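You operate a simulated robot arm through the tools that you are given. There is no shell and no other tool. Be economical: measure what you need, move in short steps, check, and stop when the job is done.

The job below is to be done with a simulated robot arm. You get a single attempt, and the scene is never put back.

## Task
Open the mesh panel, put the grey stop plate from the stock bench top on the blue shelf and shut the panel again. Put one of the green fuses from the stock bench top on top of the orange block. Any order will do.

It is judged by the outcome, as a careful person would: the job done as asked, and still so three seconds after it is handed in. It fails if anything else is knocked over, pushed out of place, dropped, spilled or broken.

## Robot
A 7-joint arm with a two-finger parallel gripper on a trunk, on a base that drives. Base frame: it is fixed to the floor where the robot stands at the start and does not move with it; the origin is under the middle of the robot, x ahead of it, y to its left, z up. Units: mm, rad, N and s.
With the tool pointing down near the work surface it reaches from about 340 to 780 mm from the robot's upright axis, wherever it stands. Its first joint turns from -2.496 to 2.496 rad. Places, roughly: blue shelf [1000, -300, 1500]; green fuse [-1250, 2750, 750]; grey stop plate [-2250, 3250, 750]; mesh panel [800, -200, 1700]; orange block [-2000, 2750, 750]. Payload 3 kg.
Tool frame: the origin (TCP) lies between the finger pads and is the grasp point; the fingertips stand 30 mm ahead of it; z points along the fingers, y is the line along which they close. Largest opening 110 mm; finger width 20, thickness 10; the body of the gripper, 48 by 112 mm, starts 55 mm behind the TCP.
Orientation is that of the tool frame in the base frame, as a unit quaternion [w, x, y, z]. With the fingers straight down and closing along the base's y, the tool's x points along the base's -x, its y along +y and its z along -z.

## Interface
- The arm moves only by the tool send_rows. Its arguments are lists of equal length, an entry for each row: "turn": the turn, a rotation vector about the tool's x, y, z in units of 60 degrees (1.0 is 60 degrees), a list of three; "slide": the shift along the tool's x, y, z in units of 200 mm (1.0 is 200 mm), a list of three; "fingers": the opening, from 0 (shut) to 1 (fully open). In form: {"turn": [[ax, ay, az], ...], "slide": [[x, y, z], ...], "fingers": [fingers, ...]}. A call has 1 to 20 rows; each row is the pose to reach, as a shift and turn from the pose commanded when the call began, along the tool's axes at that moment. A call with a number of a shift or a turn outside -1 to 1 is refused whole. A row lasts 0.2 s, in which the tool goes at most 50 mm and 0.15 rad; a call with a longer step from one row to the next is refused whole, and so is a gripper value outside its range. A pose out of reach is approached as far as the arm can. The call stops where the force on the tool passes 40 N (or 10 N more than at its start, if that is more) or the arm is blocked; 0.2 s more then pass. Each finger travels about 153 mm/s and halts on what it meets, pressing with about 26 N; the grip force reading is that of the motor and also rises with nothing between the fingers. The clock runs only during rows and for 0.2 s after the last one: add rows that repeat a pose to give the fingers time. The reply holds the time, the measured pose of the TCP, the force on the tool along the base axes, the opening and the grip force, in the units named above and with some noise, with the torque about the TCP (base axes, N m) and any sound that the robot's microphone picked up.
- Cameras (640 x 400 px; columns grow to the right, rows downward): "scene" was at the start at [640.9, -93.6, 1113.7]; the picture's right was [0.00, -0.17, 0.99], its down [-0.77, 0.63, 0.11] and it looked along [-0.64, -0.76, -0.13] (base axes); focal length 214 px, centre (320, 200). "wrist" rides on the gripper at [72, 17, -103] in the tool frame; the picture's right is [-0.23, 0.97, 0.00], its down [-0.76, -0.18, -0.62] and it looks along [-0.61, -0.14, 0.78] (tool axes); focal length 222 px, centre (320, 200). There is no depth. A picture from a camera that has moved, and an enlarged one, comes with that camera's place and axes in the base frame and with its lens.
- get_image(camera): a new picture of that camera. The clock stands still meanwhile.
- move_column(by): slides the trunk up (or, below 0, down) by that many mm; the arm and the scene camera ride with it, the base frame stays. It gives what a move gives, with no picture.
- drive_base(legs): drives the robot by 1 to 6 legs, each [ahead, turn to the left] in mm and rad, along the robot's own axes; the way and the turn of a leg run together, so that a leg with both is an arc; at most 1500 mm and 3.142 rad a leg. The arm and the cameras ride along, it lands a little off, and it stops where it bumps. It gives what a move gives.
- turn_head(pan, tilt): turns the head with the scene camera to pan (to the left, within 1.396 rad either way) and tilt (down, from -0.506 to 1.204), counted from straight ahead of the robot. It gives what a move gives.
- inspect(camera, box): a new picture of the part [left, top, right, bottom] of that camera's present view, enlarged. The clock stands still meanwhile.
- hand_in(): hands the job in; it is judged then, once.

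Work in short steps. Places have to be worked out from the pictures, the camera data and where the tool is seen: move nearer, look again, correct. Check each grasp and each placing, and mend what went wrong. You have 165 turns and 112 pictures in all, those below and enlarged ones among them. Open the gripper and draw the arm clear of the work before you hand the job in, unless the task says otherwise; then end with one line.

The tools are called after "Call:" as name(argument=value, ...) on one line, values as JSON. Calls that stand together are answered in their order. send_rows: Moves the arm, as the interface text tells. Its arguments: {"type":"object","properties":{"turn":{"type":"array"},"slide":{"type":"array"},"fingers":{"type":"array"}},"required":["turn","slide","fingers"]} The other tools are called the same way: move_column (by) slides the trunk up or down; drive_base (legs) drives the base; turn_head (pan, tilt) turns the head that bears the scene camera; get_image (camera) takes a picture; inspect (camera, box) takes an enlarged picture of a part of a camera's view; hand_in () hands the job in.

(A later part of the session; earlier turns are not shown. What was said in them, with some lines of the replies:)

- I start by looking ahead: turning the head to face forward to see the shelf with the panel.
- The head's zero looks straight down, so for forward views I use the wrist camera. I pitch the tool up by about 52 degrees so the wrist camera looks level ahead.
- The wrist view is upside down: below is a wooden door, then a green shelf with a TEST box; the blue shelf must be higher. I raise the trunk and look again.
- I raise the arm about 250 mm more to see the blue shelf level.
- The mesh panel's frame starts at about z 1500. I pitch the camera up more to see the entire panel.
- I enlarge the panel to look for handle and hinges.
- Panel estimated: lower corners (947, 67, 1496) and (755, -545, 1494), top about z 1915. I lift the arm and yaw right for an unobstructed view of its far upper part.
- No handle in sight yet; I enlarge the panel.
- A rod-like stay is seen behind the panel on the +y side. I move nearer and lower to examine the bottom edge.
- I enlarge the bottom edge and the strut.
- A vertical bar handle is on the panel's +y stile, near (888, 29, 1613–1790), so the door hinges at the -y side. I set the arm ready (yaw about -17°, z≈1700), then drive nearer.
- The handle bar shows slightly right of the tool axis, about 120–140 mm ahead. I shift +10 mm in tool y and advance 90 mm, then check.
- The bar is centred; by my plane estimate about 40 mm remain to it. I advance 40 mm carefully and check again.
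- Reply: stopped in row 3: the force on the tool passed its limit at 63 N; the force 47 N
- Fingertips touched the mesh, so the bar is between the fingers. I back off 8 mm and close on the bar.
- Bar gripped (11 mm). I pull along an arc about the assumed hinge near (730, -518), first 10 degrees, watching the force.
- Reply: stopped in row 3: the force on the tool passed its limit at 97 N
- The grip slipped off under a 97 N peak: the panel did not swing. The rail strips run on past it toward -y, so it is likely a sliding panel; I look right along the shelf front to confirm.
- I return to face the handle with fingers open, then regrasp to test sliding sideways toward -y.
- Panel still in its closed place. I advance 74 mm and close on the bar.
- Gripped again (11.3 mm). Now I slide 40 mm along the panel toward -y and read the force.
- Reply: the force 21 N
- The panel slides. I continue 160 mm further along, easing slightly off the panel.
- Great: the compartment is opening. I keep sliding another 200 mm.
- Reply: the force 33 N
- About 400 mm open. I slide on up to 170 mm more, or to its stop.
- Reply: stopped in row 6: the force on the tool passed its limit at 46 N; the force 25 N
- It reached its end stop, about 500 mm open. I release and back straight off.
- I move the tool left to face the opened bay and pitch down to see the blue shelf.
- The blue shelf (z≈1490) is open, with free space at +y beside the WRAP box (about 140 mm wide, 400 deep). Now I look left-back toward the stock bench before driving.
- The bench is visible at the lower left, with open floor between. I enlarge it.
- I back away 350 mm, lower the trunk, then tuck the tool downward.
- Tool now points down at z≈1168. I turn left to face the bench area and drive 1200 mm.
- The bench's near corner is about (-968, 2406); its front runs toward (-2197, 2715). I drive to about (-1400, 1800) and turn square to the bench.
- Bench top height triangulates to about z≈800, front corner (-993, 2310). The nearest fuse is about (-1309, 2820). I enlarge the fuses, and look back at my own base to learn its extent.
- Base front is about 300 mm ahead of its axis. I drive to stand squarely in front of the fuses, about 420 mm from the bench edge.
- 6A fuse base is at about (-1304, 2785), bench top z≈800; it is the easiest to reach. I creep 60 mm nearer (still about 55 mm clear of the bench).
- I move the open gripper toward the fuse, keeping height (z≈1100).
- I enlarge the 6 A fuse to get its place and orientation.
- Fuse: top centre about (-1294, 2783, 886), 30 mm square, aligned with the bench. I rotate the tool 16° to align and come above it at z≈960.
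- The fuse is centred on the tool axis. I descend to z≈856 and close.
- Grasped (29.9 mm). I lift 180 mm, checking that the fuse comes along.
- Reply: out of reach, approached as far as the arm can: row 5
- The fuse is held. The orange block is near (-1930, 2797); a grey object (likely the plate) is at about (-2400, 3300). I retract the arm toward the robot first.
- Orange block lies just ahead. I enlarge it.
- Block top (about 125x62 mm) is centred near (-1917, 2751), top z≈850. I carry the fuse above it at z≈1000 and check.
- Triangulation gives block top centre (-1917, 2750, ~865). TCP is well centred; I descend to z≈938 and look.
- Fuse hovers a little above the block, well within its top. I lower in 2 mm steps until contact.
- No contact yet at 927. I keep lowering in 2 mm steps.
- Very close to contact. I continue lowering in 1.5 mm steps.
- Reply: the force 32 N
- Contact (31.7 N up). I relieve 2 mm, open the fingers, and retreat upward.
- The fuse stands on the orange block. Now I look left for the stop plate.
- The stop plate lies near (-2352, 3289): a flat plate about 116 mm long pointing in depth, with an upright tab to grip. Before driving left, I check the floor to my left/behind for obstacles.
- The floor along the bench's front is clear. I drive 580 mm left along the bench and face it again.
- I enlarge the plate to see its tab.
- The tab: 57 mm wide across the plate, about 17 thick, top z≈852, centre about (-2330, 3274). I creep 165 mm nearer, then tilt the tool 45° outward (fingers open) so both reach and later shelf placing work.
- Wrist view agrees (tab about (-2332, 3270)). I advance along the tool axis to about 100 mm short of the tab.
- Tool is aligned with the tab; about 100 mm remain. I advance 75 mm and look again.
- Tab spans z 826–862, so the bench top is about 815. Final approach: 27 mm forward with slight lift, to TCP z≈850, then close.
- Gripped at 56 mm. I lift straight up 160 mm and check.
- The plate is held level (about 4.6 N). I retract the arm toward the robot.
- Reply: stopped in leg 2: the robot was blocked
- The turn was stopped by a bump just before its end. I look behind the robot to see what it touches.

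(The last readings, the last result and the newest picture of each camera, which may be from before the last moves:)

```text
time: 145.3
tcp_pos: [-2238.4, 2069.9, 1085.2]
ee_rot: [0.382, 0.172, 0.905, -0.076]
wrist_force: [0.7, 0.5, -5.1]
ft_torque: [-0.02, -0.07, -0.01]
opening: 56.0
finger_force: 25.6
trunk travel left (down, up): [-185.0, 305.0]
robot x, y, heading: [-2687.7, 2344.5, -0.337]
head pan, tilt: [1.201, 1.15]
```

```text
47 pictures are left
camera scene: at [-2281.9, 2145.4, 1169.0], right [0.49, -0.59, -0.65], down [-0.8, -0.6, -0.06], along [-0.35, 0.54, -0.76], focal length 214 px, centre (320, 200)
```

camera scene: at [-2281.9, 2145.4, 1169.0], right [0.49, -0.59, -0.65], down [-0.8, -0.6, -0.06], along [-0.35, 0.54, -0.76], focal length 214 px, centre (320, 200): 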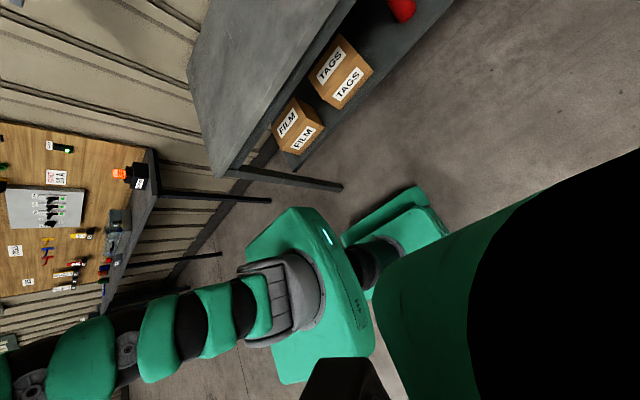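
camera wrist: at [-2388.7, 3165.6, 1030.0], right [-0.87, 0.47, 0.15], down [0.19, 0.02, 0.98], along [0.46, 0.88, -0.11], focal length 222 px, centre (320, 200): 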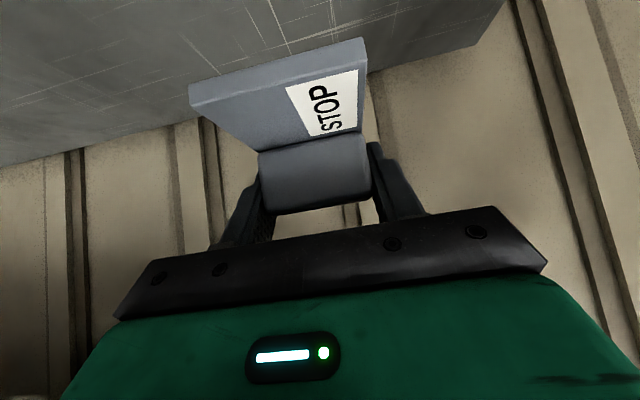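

Nothing visible touches the robot; base surroundings are clear. I proceed forward along the bench and then toward the shelf, cart kept about 600 mm to the right.

Call:
drive_base(legs=[[300, 0]])

Call:
turn_head(pan=0, tilt=-0.2)

```text
time: 147.3
tcp_pos: [-1960.7, 1970.3, 1085.0]
ee_rot: [0.382, 0.172, 0.905, -0.076]
wrist_force: [-1.0, 0.6, -4.6]
ft_torque: [0.01, -0.03, 0.01]
opening: 56.1
finger_force: 25.9
trunk travel left (down, up): [-185.0, 305.0]
robot x, y, heading: [-2413.8, 2249.7, -0.338]
head pan, tilt: [1.201, 1.15]
```

```text
time: 148.8
tcp_pos: [-1961.5, 1971.4, 1085.7]
ee_rot: [0.382, 0.172, 0.905, -0.076]
wrist_force: [-0.4, -0.6, -4.7]
ft_torque: [-0.01, -0.04, 0.03]
opening: 56.2
finger_force: 25.9
trunk travel left (down, up): [-185.0, 305.0]
robot x, y, heading: [-2415.1, 2245.6, -0.336]
head pan, tilt: [0.0, -0.201]
```

It moves freely. I take one look at the bench to confirm nothing was disturbed there.

Call:
turn_head(pan=1.1, tilt=0.6)

Call:
get_image(camera="scene")

```text
time: 150.1
tcp_pos: [-1961.3, 1971.4, 1085.9]
ee_rot: [0.383, 0.171, 0.905, -0.076]
wrist_force: [-0.1, -0.7, -4.8]
ft_torque: [-0.05, -0.05, 0.02]
opening: 56.1
finger_force: 26.5
trunk travel left (down, up): [-185.0, 305.0]
robot x, y, heading: [-2412.4, 2244.1, -0.341]
head pan, tilt: [1.1, 0.6]
```

```text
46 pictures are left
camera scene: at [-1955.9, 2053.4, 1186.4], right [0.42, -0.66, -0.62], down [-0.89, -0.19, -0.41], along [0.16, 0.72, -0.67], focal length 214 px, centre (320, 200)
```

scene: 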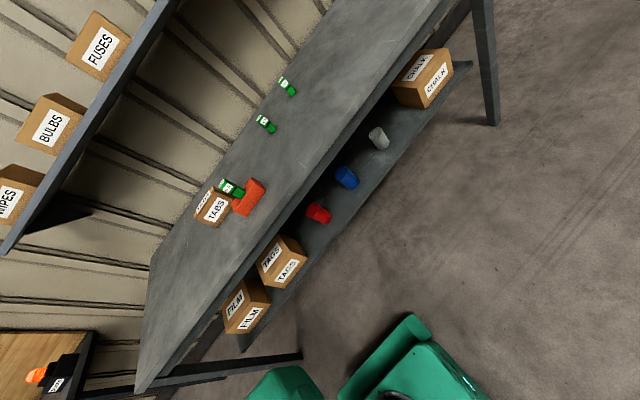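

All is in order; the fuse stands on the block. I drive on.

Call:
drive_base(legs=[[1090, 0], [0, -0.597], [1400, 0]])

Call:
turn_head(pan=0, tilt=-0.2)

Call:
get_image(camera="scene")

```text
time: 164.0
tcp_pos: [-337.3, 281.0, 1084.1]
ee_rot: [0.343, 0.432, 0.813, -0.187]
wrist_force: [-1.2, -0.2, -4.6]
ft_torque: [-0.07, -0.05, 0.04]
opening: 56.0
finger_force: 25.6
trunk travel left (down, up): [-185.0, 305.0]
robot x, y, heading: [-549.6, 766.4, -0.938]
head pan, tilt: [1.1, 0.6]
```

```text
time: 165.3
tcp_pos: [-337.6, 279.6, 1087.1]
ee_rot: [0.343, 0.432, 0.813, -0.187]
wrist_force: [-1.0, 0.6, -5.6]
ft_torque: [0.0, -0.01, 0.0]
opening: 55.6
finger_force: 25.7
trunk travel left (down, up): [-185.0, 305.0]
robot x, y, heading: [-551.3, 763.1, -0.939]
head pan, tilt: [0.0, -0.201]
```

```text
45 pictures are left
camera scene: at [-305.7, 234.1, 1209.6], right [-0.83, -0.56, 0.01], down [-0.31, 0.44, -0.84], along [0.47, -0.7, -0.54], focal length 214 px, centre (320, 200)
```

scene: 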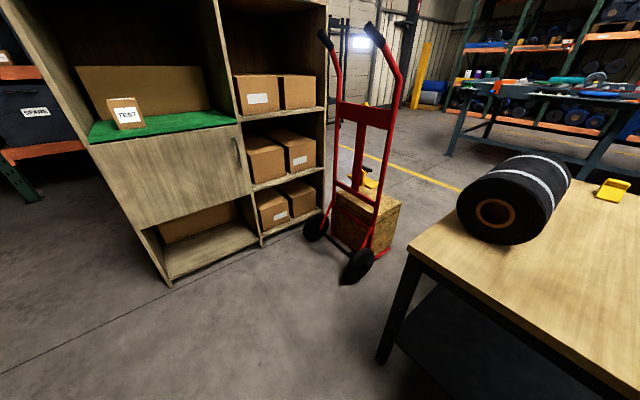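

The shelf is ahead. I go to (4, 265), turn square to the shelf front, and raise the trunk.

Call:
drive_base(legs=[[0, 0.204], [746, 0], [0, 0.43]])

Call:
move_column(by=300)

```text
time: 171.4
tcp_pos: [452.7, -0.4, 1086.3]
ee_rot: [0.383, 0.161, 0.907, -0.072]
wrist_force: [0.1, 0.4, -4.9]
ft_torque: [-0.04, -0.03, -0.01]
opening: 55.9
finger_force: 25.6
trunk travel left (down, up): [-185.0, 305.0]
robot x, y, heading: [-7.4, 253.7, -0.311]
head pan, tilt: [0.0, -0.201]
```

```text
time: 174.4
tcp_pos: [453.7, -0.0, 1387.1]
ee_rot: [0.383, 0.16, 0.907, -0.071]
wrist_force: [0.2, -0.6, -5.2]
ft_torque: [0.01, -0.03, 0.0]
opening: 55.9
finger_force: 25.7
trunk travel left (down, up): [-485.0, 5.0]
robot x, y, heading: [-7.4, 252.0, -0.31]
head pan, tilt: [0.0, -0.201]
```

Now I raise the arm about 240 mm so the plate is above shelf level, and look into the bay.

Call:
send_rows(turn=[[0, 0, 0], [0, 0, 0], [0, 0, 0], [0, 0, 0], [0, 0, 0], [0, 0, 0]], slide=[[-0.16, 0, -0.16], [-0.32, 0, -0.32], [-0.48, 0, -0.48], [-0.64, 0, -0.63], [-0.78, 0, -0.77], [-0.86, 0, -0.84]], fingers=[0.45, 0.45, 0.45, 0.45, 0.45, 0.45])

Call:
get_image(camera="scene")

Call:
get_image(camera="wrist")

```text
time: 175.8
tcp_pos: [452.8, 1.6, 1626.8]
ee_rot: [0.383, 0.162, 0.906, -0.073]
wrist_force: [0.1, 0.4, -4.4]
ft_torque: [0.0, -0.05, 0.0]
opening: 55.8
finger_force: 25.7
trunk travel left (down, up): [-485.0, 5.0]
robot x, y, heading: [-6.8, 249.6, -0.31]
head pan, tilt: [0.0, -0.201]
```

```text
44 pictures are left
camera scene: at [505.3, -17.7, 1750.7], right [-0.35, -0.94, 0.01], down [-0.51, 0.18, -0.84], along [0.79, -0.3, -0.54], focal length 214 px, centre (320, 200)
```

scene: 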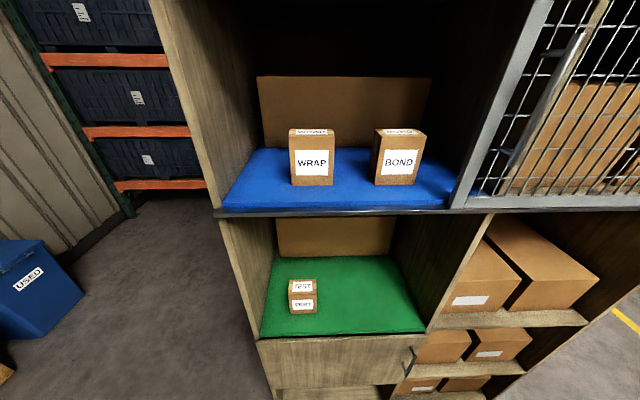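

```text
43 pictures are left
camera wrist: at [342.2, 60.7, 1646.1], right [0.49, 0.86, 0.16], down [0.02, -0.19, 0.98], along [0.87, -0.48, -0.11], focal length 222 px, centre (320, 200)
```

wrist: 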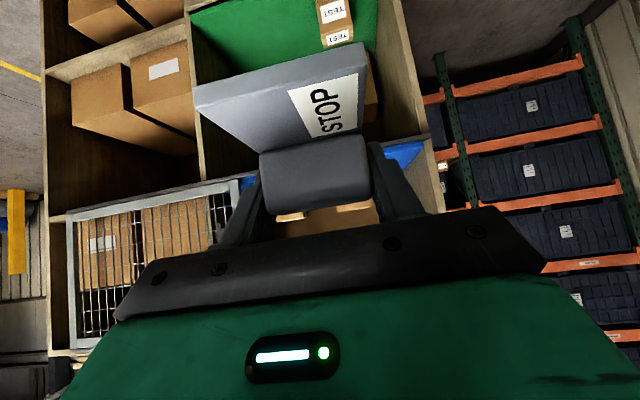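

Clear view: free blue space left of WRAP is about 138 mm wide. Target plate centre: about (973, -53), shelf z≈1490. I shift the tool 109 mm left, trim yaw 2°, and drive 300 mm ahead.

Call:
send_rows(turn=[[-0.012, 0, -0.012], [-0.024, 0, -0.023], [-0.024, 0, -0.023], [-0.024, 0, -0.023]], slide=[[0, 0.18, 0], [0, 0.36, 0], [0, 0.545, 0], [0, 0.545, 0]], fingers=[0.45, 0.45, 0.45, 0.45])

Call:
drive_base(legs=[[300, 0]])

Call:
get_image(camera="scene")

```text
time: 176.8
tcp_pos: [490.7, 104.3, 1624.0]
ee_rot: [0.384, 0.145, 0.91, -0.066]
wrist_force: [0.4, 0.3, -4.9]
ft_torque: [-0.04, -0.07, -0.04]
opening: 55.9
finger_force: 26.1
trunk travel left (down, up): [-485.0, 5.0]
robot x, y, heading: [-13.2, 256.1, -0.309]
head pan, tilt: [0.0, -0.201]
```

```text
time: 178.8
tcp_pos: [780.3, 11.4, 1625.2]
ee_rot: [0.383, 0.145, 0.91, -0.065]
wrist_force: [-0.8, -0.7, -4.6]
ft_torque: [-0.02, -0.01, 0.0]
opening: 55.7
finger_force: 26.0
trunk travel left (down, up): [-485.0, 5.0]
robot x, y, heading: [283.7, 160.3, -0.309]
head pan, tilt: [0.0, -0.201]
```

```text
42 pictures are left
camera scene: at [833.5, -6.2, 1748.5], right [-0.31, -0.95, 0.01], down [-0.51, 0.16, -0.84], along [0.8, -0.27, -0.54], focal length 214 px, centre (320, 200)
```

scene: 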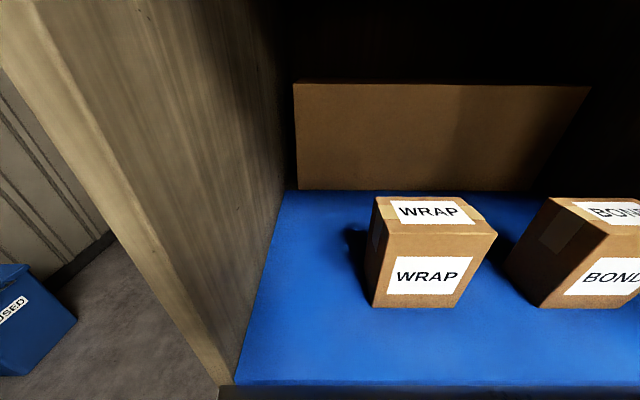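

Triangulated shelf surface z≈1486, front-left corner (933, 45), WRAP's left side at 75 mm left of target. I move the plate in over the free spot (977, -50), lowering to TCP z≈1565.

Call:
send_rows(turn=[[0, 0, 0], [0, 0, 0], [0, 0, 0], [0, 0, 0], [0, 0, 0], [0, 0, 0], [0, 0, 0], [0, 0, 0]], slide=[[-0.12, 0, 0.123], [-0.24, 0.003, 0.246], [-0.36, 0.006, 0.37], [-0.48, 0.009, 0.49], [-0.6, 0.012, 0.61], [-0.72, 0.012, 0.739], [-0.6, 0.012, 0.85], [-0.507, 0.012, 0.948]], fingers=[0.45, 0.45, 0.45, 0.45, 0.45, 0.45, 0.45, 0.45])

Call:
get_image(camera="wrist")

Call:
get_image(camera="scene")

```text
time: 180.6
tcp_pos: [976.0, -52.6, 1567.6]
ee_rot: [0.385, 0.144, 0.909, -0.065]
wrist_force: [-0.8, 0.2, -5.1]
ft_torque: [0.0, -0.04, -0.02]
opening: 55.7
finger_force: 26.0
trunk travel left (down, up): [-485.0, 5.0]
robot x, y, heading: [283.4, 159.8, -0.313]
head pan, tilt: [0.0, -0.201]
```

```text
41 pictures are left
camera wrist: at [863.6, 2.9, 1586.0], right [0.46, 0.88, 0.16], down [0.02, -0.19, 0.98], along [0.89, -0.44, -0.11], focal length 222 px, centre (320, 200)
```

wrist: 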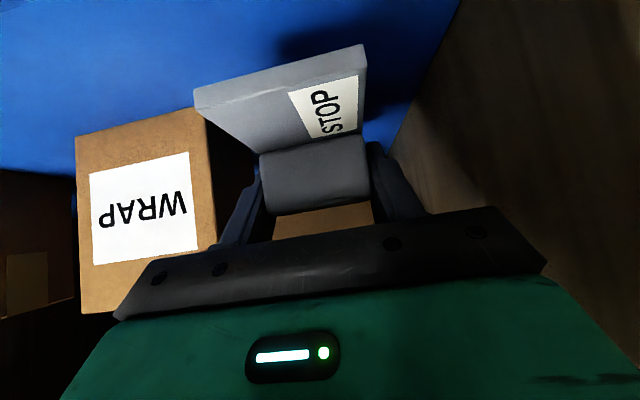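

```text
40 pictures are left
camera scene: at [1029.5, -69.5, 1690.6], right [-0.31, -0.95, 0.01], down [-0.51, 0.16, -0.84], along [0.8, -0.27, -0.54], focal length 214 px, centre (320, 200)
```

scene: 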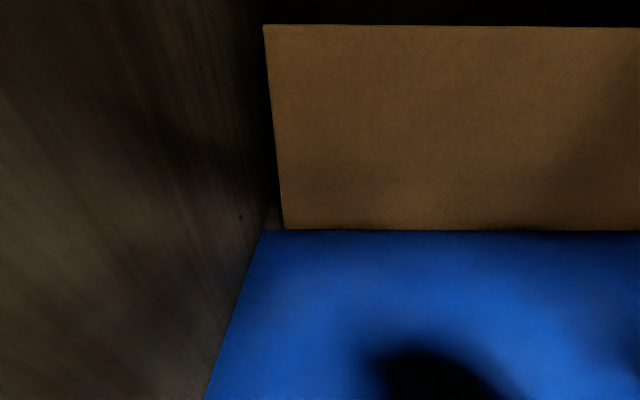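

The plate hovers over free blue shelf, clear of WRAP. I lower 36 mm, then creep to contact.

Call:
send_rows(turn=[[0, 0, 0], [0, 0, 0], [0, 0, 0], [0, 0, 0], [0, 0, 0]], slide=[[0.036, 0, 0.035], [0.072, 0, 0.07], [0.1, 0, 0.098], [0.129, 0, 0.125], [0.129, 0, 0.125]], fingers=[0.45, 0.45, 0.45, 0.45, 0.45])

Call:
send_rows(turn=[[0, 0, 0], [0, 0, 0], [0, 0, 0], [0, 0, 0], [0, 0, 0], [0, 0, 0], [0, 0, 0]], slide=[[0.006, 0, 0.006], [0.012, 0, 0.012], [0.018, 0, 0.018], [0.024, 0, 0.024], [0.03, 0, 0.03], [0.036, 0, 0.036], [0.036, 0, 0.036]], fingers=[0.45, 0.45, 0.45, 0.45, 0.45, 0.45, 0.45])

Call:
get_image(camera="wrist")

```text
time: 181.8
tcp_pos: [976.6, -52.5, 1530.3]
ee_rot: [0.385, 0.145, 0.909, -0.065]
wrist_force: [1.3, -0.6, 5.3]
ft_torque: [0.4, 0.42, -0.05]
opening: 55.9
finger_force: 25.7
trunk travel left (down, up): [-485.0, 5.0]
robot x, y, heading: [276.7, 160.0, -0.308]
head pan, tilt: [0.0, -0.201]
```

```text
time: 182.9
tcp_pos: [976.5, -52.4, 1527.8]
ee_rot: [0.391, 0.145, 0.907, -0.065]
wrist_force: [0.5, 0.7, 6.3]
ft_torque: [0.44, 0.38, 0.01]
opening: 56.1
finger_force: 25.9
trunk travel left (down, up): [-485.0, 5.0]
robot x, y, heading: [280.6, 162.4, -0.31]
head pan, tilt: [0.0, -0.201]
stopped in row 5: the force on the tool passed its limit at 42 N (the readings are from after the stop); the commanded pose is now the measured one
```

```text
39 pictures are left
camera wrist: at [863.7, 3.3, 1545.8], right [0.45, 0.88, 0.16], down [0.01, -0.18, 0.98], along [0.89, -0.44, -0.1], focal length 222 px, centre (320, 200)
```

wrist: 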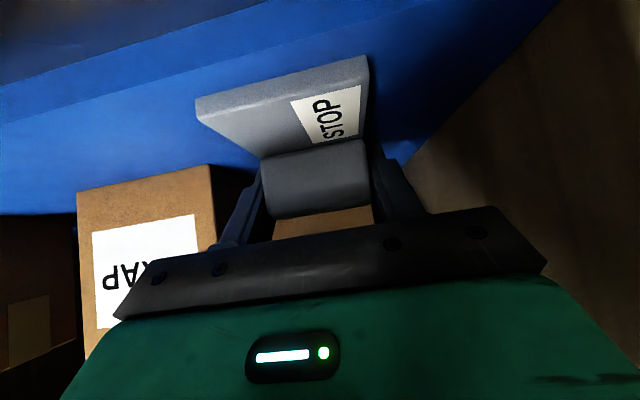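

Plate is on the shelf. I open to about 75 mm and withdraw along the tool axis.

Call:
send_rows(turn=[[0, 0, 0], [0, 0, 0], [0, 0, 0], [0, 0, 0], [0, 0, 0], [0, 0, 0], [0, 0, 0], [0, 0, 0]], slide=[[0, 0, 0], [0, 0, 0], [0, 0, 0], [0, 0, -0.05], [0, 0, -0.15], [0, 0, -0.3], [0, 0, -0.45], [0, 0, -0.45]], fingers=[0.57, 0.68, 0.68, 0.68, 0.68, 0.68, 0.68, 0.68])

Call:
get_image(camera="wrist")

```text
time: 184.8
tcp_pos: [914.2, -31.4, 1589.0]
ee_rot: [0.389, 0.145, 0.907, -0.065]
wrist_force: [-0.7, -0.3, 0.2]
ft_torque: [0.0, 0.02, -0.01]
opening: 74.7
finger_force: 0.0
trunk travel left (down, up): [-485.0, 5.0]
robot x, y, heading: [279.5, 155.0, -0.314]
head pan, tilt: [0.0, -0.201]
```

```text
38 pictures are left
camera wrist: at [801.5, 23.8, 1607.4], right [0.45, 0.88, 0.16], down [0.02, -0.19, 0.98], along [0.89, -0.44, -0.1], focal length 222 px, centre (320, 200)
```

wrist: 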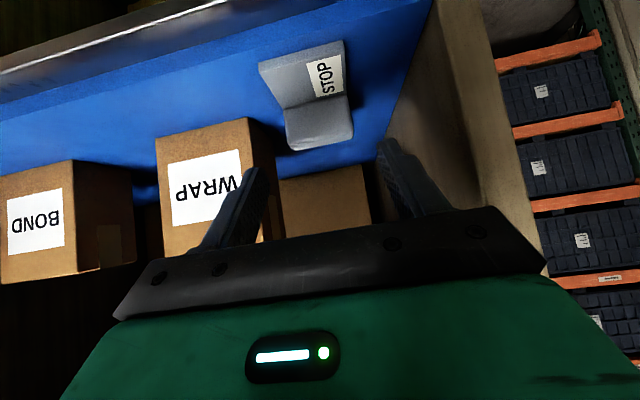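

Plate sits flat on the shelf. I withdraw 200 mm, then level the tool to grasp the panel handle again.

Call:
send_rows(turn=[[0, 0, 0], [0, 0, 0], [0, 0, 0], [0, 0, 0], [0, 0, 0], [0, 0, 0]], slide=[[0.12, 0, -0.16], [0.24, 0, -0.32], [0.36, 0, -0.48], [0.48, 0, -0.64], [0.6, 0, -0.8], [0.68, 0, -0.9]], fingers=[0.68, 0.68, 0.68, 0.68, 0.68, 0.68])

Call:
send_rows(turn=[[0, -0.14, 0], [0, -0.28, 0], [0, -0.42, 0], [0, -0.56, 0], [0, -0.7, 0], [0, -0.735, 0], [0, -0.735, 0]], slide=[[0, -0.15, 0], [0, -0.3, 0], [0, -0.45, 0], [0, -0.6, 0], [0, -0.8, 0], [0, -1, 0], [0, -1, 0]], fingers=[1, 1, 1, 1, 1, 1, 1])

Call:
get_image(camera="wrist")

```text
time: 186.2
tcp_pos: [701.2, 39.3, 1615.4]
ee_rot: [0.388, 0.145, 0.908, -0.065]
wrist_force: [0.1, 0.3, 0.1]
ft_torque: [0.01, -0.02, 0.0]
opening: 74.7
finger_force: 0.0
trunk travel left (down, up): [-485.0, 5.0]
robot x, y, heading: [279.7, 159.7, -0.306]
head pan, tilt: [0.0, -0.201]
```

```text
time: 187.8
tcp_pos: [638.5, -150.7, 1617.0]
ee_rot: [0.702, 0.109, 0.695, -0.115]
wrist_force: [-0.3, -0.6, 0.0]
ft_torque: [0.0, -0.04, 0.05]
opening: 109.9
finger_force: 0.1
trunk travel left (down, up): [-485.0, 5.0]
robot x, y, heading: [282.2, 157.5, -0.314]
head pan, tilt: [0.0, -0.201]
```

```text
37 pictures are left
camera wrist: at [546.8, -103.3, 1542.6], right [0.3, 0.93, 0.22], down [-0.65, 0.03, 0.76], along [0.69, -0.37, 0.62], focal length 222 px, centre (320, 200)
```

wrist: 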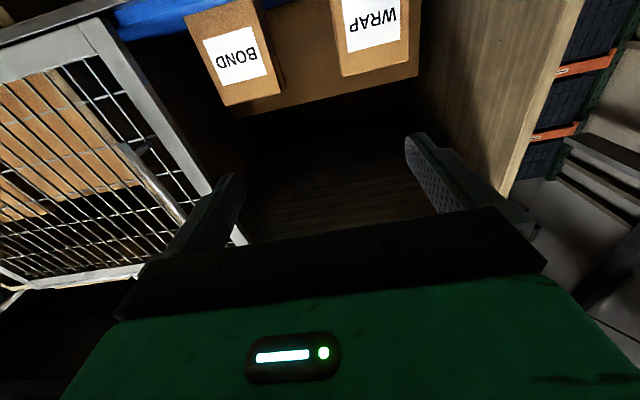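

I move toward the handle's open position (712, -440, 1690), stopping 90 mm short.

Call:
send_rows(turn=[[0, 0, 0], [0, 0, 0], [0, 0, 0], [0, 0, 0], [0, 0, 0]], slide=[[-0.08, -0.2, 0], [-0.16, -0.4, 0], [-0.24, -0.6, 0], [-0.32, -0.8, 0], [-0.365, -1.0, 0]], fingers=[1, 1, 1, 1, 1])

Call:
send_rows(turn=[[0, 0, 0], [0, 0, 0], [0, 0, 0]], slide=[[0, -0.13, 0.1], [0, -0.26, 0.2], [0, -0.26, 0.3]], fingers=[1, 1, 1])

Call:
get_image(camera="wrist")

```text
time: 188.9
tcp_pos: [575.7, -339.6, 1689.8]
ee_rot: [0.701, 0.11, 0.695, -0.116]
wrist_force: [0.5, 0.4, -0.1]
ft_torque: [0.0, 0.0, -0.03]
opening: 110.0
finger_force: 0.1
trunk travel left (down, up): [-485.0, 5.0]
robot x, y, heading: [281.9, 158.0, -0.311]
head pan, tilt: [0.0, -0.201]
```

```text
time: 189.8
tcp_pos: [616.4, -408.5, 1690.0]
ee_rot: [0.701, 0.109, 0.696, -0.114]
wrist_force: [0.1, -0.7, -0.2]
ft_torque: [-0.01, -0.02, 0.01]
opening: 109.9
finger_force: 0.1
trunk travel left (down, up): [-485.0, 5.0]
robot x, y, heading: [280.7, 157.5, -0.311]
head pan, tilt: [0.0, -0.201]
```

```text
36 pictures are left
camera wrist: at [525.0, -360.6, 1616.3], right [0.3, 0.93, 0.22], down [-0.65, 0.03, 0.76], along [0.69, -0.37, 0.61], focal length 222 px, centre (320, 200)
```

wrist: 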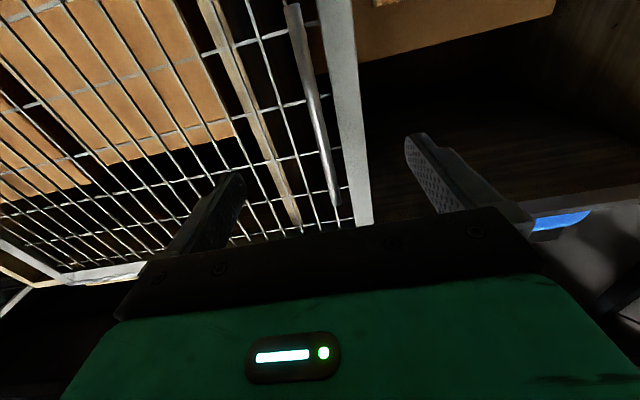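

The bar is centred between the fingers. I advance 100 mm and close on it.

Call:
send_rows(turn=[[0, 0, 0], [0, 0, 0], [0, 0, 0], [0, 0, 0], [0, 0, 0], [0, 0, 0], [0, 0, 0], [0, 0, 0]], slide=[[0, 0, 0.2], [0, 0, 0.38], [0, 0, 0.5], [0, 0, 0.5], [0, 0, 0.5], [0, 0, 0.5], [0, 0, 0.5], [0, 0, 0.5]], fingers=[1, 1, 1, 0.6, 0.2, 0, 0, 0])

```text
time: 191.6
tcp_pos: [711.0, -439.1, 1693.3]
ee_rot: [0.701, 0.11, 0.695, -0.115]
wrist_force: [-4.5, 1.1, -0.9]
ft_torque: [0.8, -0.45, 0.03]
opening: 11.7
finger_force: 45.2
trunk travel left (down, up): [-485.0, 5.0]
robot x, y, heading: [282.8, 162.2, -0.311]
head pan, tilt: [0.0, -0.201]
```

Gripped (11.7 mm). I slide the panel 190 mm back toward closed.

Call:
send_rows(turn=[[0, 0, 0], [0, 0, 0], [0, 0, 0], [0, 0, 0], [0, 0, 0], [0, 0, 0], [0, 0, 0], [0, 0, 0]], slide=[[0, 0.1, 0], [0, 0.22, 0], [0, 0.34, 0], [0, 0.46, 0], [0, 0.58, 0], [0, 0.7, 0], [0, 0.82, 0], [0, 0.95, 0]], fingers=[0, 0, 0, 0, 0, 0, 0, 0])

Call:
send_rows(turn=[[0, 0, 0], [0, 0, 0], [0, 0, 0], [0, 0, 0], [0, 0, 0], [0, 0, 0], [0, 0, 0], [0, 0, 0]], slide=[[0, 0.1, 0], [0, 0.22, 0], [0, 0.34, 0], [0, 0.46, 0], [0, 0.58, 0], [0, 0.7, 0], [0, 0.82, 0], [0, 0.95, 0]], fingers=[0, 0, 0, 0, 0, 0, 0, 0])

```text
time: 193.3
tcp_pos: [772.5, -256.5, 1691.6]
ee_rot: [0.701, 0.109, 0.696, -0.114]
wrist_force: [0.9, 0.6, 15.5]
ft_torque: [1.14, 0.81, 0.1]
opening: 11.5
finger_force: 44.5
trunk travel left (down, up): [-485.0, 5.0]
robot x, y, heading: [281.0, 161.0, -0.306]
head pan, tilt: [0.0, -0.201]
```

```text
time: 195.2
tcp_pos: [829.5, -76.5, 1690.7]
ee_rot: [0.702, 0.109, 0.694, -0.116]
wrist_force: [9.0, -2.5, 27.6]
ft_torque: [0.89, 0.01, -0.02]
opening: 11.5
finger_force: 44.9
trunk travel left (down, up): [-485.0, 5.0]
robot x, y, heading: [280.2, 158.5, -0.312]
head pan, tilt: [0.0, -0.201]
```

About 115 mm remain. I slide on until it meets its closed stop.

Call:
send_rows(turn=[[0, 0, 0], [0, 0, 0], [0, 0, 0], [0, 0, 0], [0, 0, 0], [0, 0, 0], [0, 0, 0], [0, 0, 0]], slide=[[0, 0.1, 0.002], [0, 0.2, 0.004], [0, 0.3, 0.006], [0, 0.4, 0.008], [0, 0.5, 0.008], [0, 0.55, 0.008], [0, 0.59, 0.008], [0, 0.62, 0.008]], fingers=[0, 0, 0, 0, 0, 0, 0, 0])

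Call:
get_image(camera="wrist")

```text
time: 197.1
tcp_pos: [867.3, 36.0, 1691.0]
ee_rot: [0.702, 0.113, 0.694, -0.115]
wrist_force: [-12.5, -12.0, 0.0]
ft_torque: [0.93, -0.23, -0.02]
opening: 11.5
finger_force: 45.2
trunk travel left (down, up): [-485.0, 5.0]
robot x, y, heading: [281.9, 160.6, -0.312]
head pan, tilt: [0.0, -0.201]
stopped in row 8: the force on the tool passed its limit at 41 N (the readings are from after the stop); the commanded pose is now the measured one
```

```text
35 pictures are left
camera wrist: at [775.9, 83.3, 1616.3], right [0.31, 0.92, 0.23], down [-0.66, 0.03, 0.75], along [0.69, -0.38, 0.62], focal length 222 px, centre (320, 200)
```

wrist: 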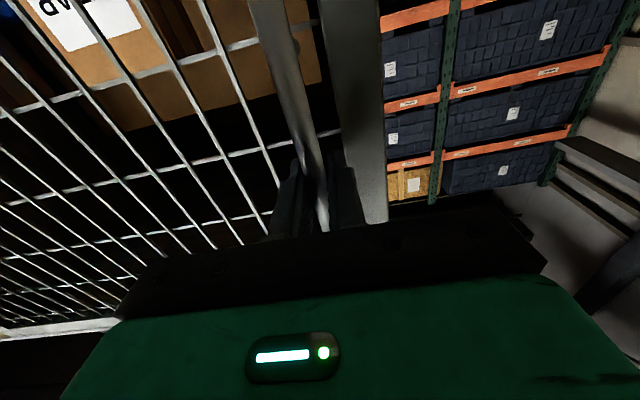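

It hit its stop at the original closed position. I release and back straight away, then view.

Call:
send_rows(turn=[[0, 0, 0], [0, 0, 0], [0, 0, 0], [0, 0, 0], [0, 0, 0], [0, 0, 0], [0, 0, 0], [0, 0, 0], [0, 0, 0]], slide=[[0, 0, 0], [0, 0, 0], [0, 0, 0], [0, 0, 0], [0, 0, -0.2], [0, 0, -0.4], [0, 0, -0.6], [0, 0, -0.8], [0, 0, -1.0]], fingers=[0.4, 0.8, 1, 1, 1, 1, 1, 1, 1])

Call:
drive_base(legs=[[-400, 0]])

Call:
send_rows(turn=[[0, 0.14, 0], [0, 0.28, 0], [0, 0.42, 0], [0, 0.56, 0], [0, 0.7, 0], [0, 0.75, 0]], slide=[[0, 0, 0], [0, 0, 0], [0, 0, 0], [0, 0, 0], [0, 0, 0], [0, 0, 0]], fingers=[1, 1, 1, 1, 1, 1])

Call:
get_image(camera="scene")

```text
time: 199.1
tcp_pos: [678.3, 101.6, 1688.8]
ee_rot: [0.702, 0.11, 0.694, -0.116]
wrist_force: [0.1, -0.3, -0.2]
ft_torque: [0.01, 0.0, 0.03]
opening: 110.1
finger_force: 0.0
trunk travel left (down, up): [-485.0, 5.0]
robot x, y, heading: [277.8, 161.0, -0.309]
head pan, tilt: [0.0, -0.201]
```

```text
time: 201.6
tcp_pos: [297.6, 225.7, 1688.2]
ee_rot: [0.701, 0.11, 0.695, -0.114]
wrist_force: [-0.2, 0.1, -0.3]
ft_torque: [-0.03, -0.01, 0.0]
opening: 109.9
finger_force: 0.1
trunk travel left (down, up): [-485.0, 5.0]
robot x, y, heading: [-101.7, 278.9, -0.315]
head pan, tilt: [0.0, -0.201]
```

```text
time: 203.0
tcp_pos: [296.2, 224.2, 1687.7]
ee_rot: [0.382, 0.146, 0.91, -0.065]
wrist_force: [0.5, 0.4, -0.4]
ft_torque: [-0.04, 0.02, 0.01]
opening: 109.9
finger_force: 0.1
trunk travel left (down, up): [-485.0, 5.0]
robot x, y, heading: [-99.5, 282.5, -0.307]
head pan, tilt: [0.0, -0.201]
```

```text
34 pictures are left
camera scene: at [351.3, 207.2, 1811.9], right [-0.31, -0.95, 0.01], down [-0.52, 0.17, -0.84], along [0.8, -0.27, -0.54], focal length 214 px, centre (320, 200)
```

scene: 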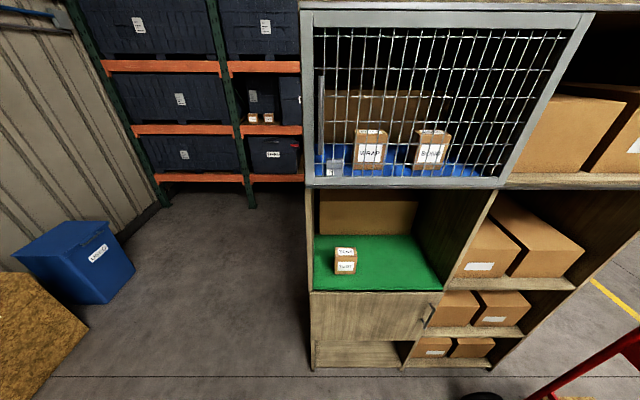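

The panel appears shut with the plate inside; a last enlargement to verify.

Call:
inspect(camera="scene", box=[290, 90, 450, 200])

```text
3.64 times, centred on (370, 145) of scene
camera zoom: at [351.3, 207.2, 1811.9], right [-0.31, -0.95, 0.01], down [-0.52, 0.17, -0.84], along [0.8, -0.27, -0.54], focal length 780 px, centre (138, 400)
```

zoom: 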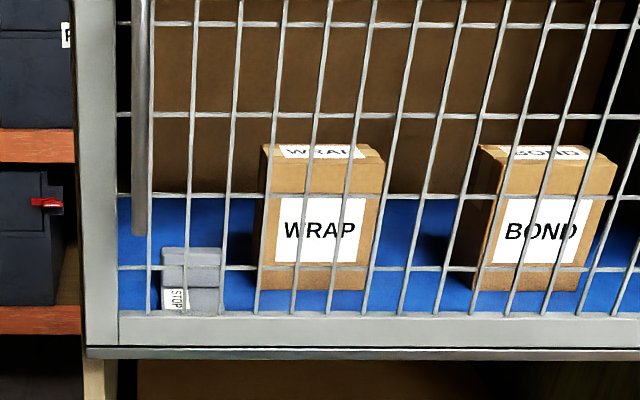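

The plate rests on the blue shelf behind the shut panel, the fuse stands on the orange block, and the arm is clear with its gripper open. I hand in.

Call:
hand_in()

```text
The job is handed in.
```

The job is handed in: the stop plate is on the blue shelf behind the shut mesh panel, and the 6 A green fuse stands on the orange block.
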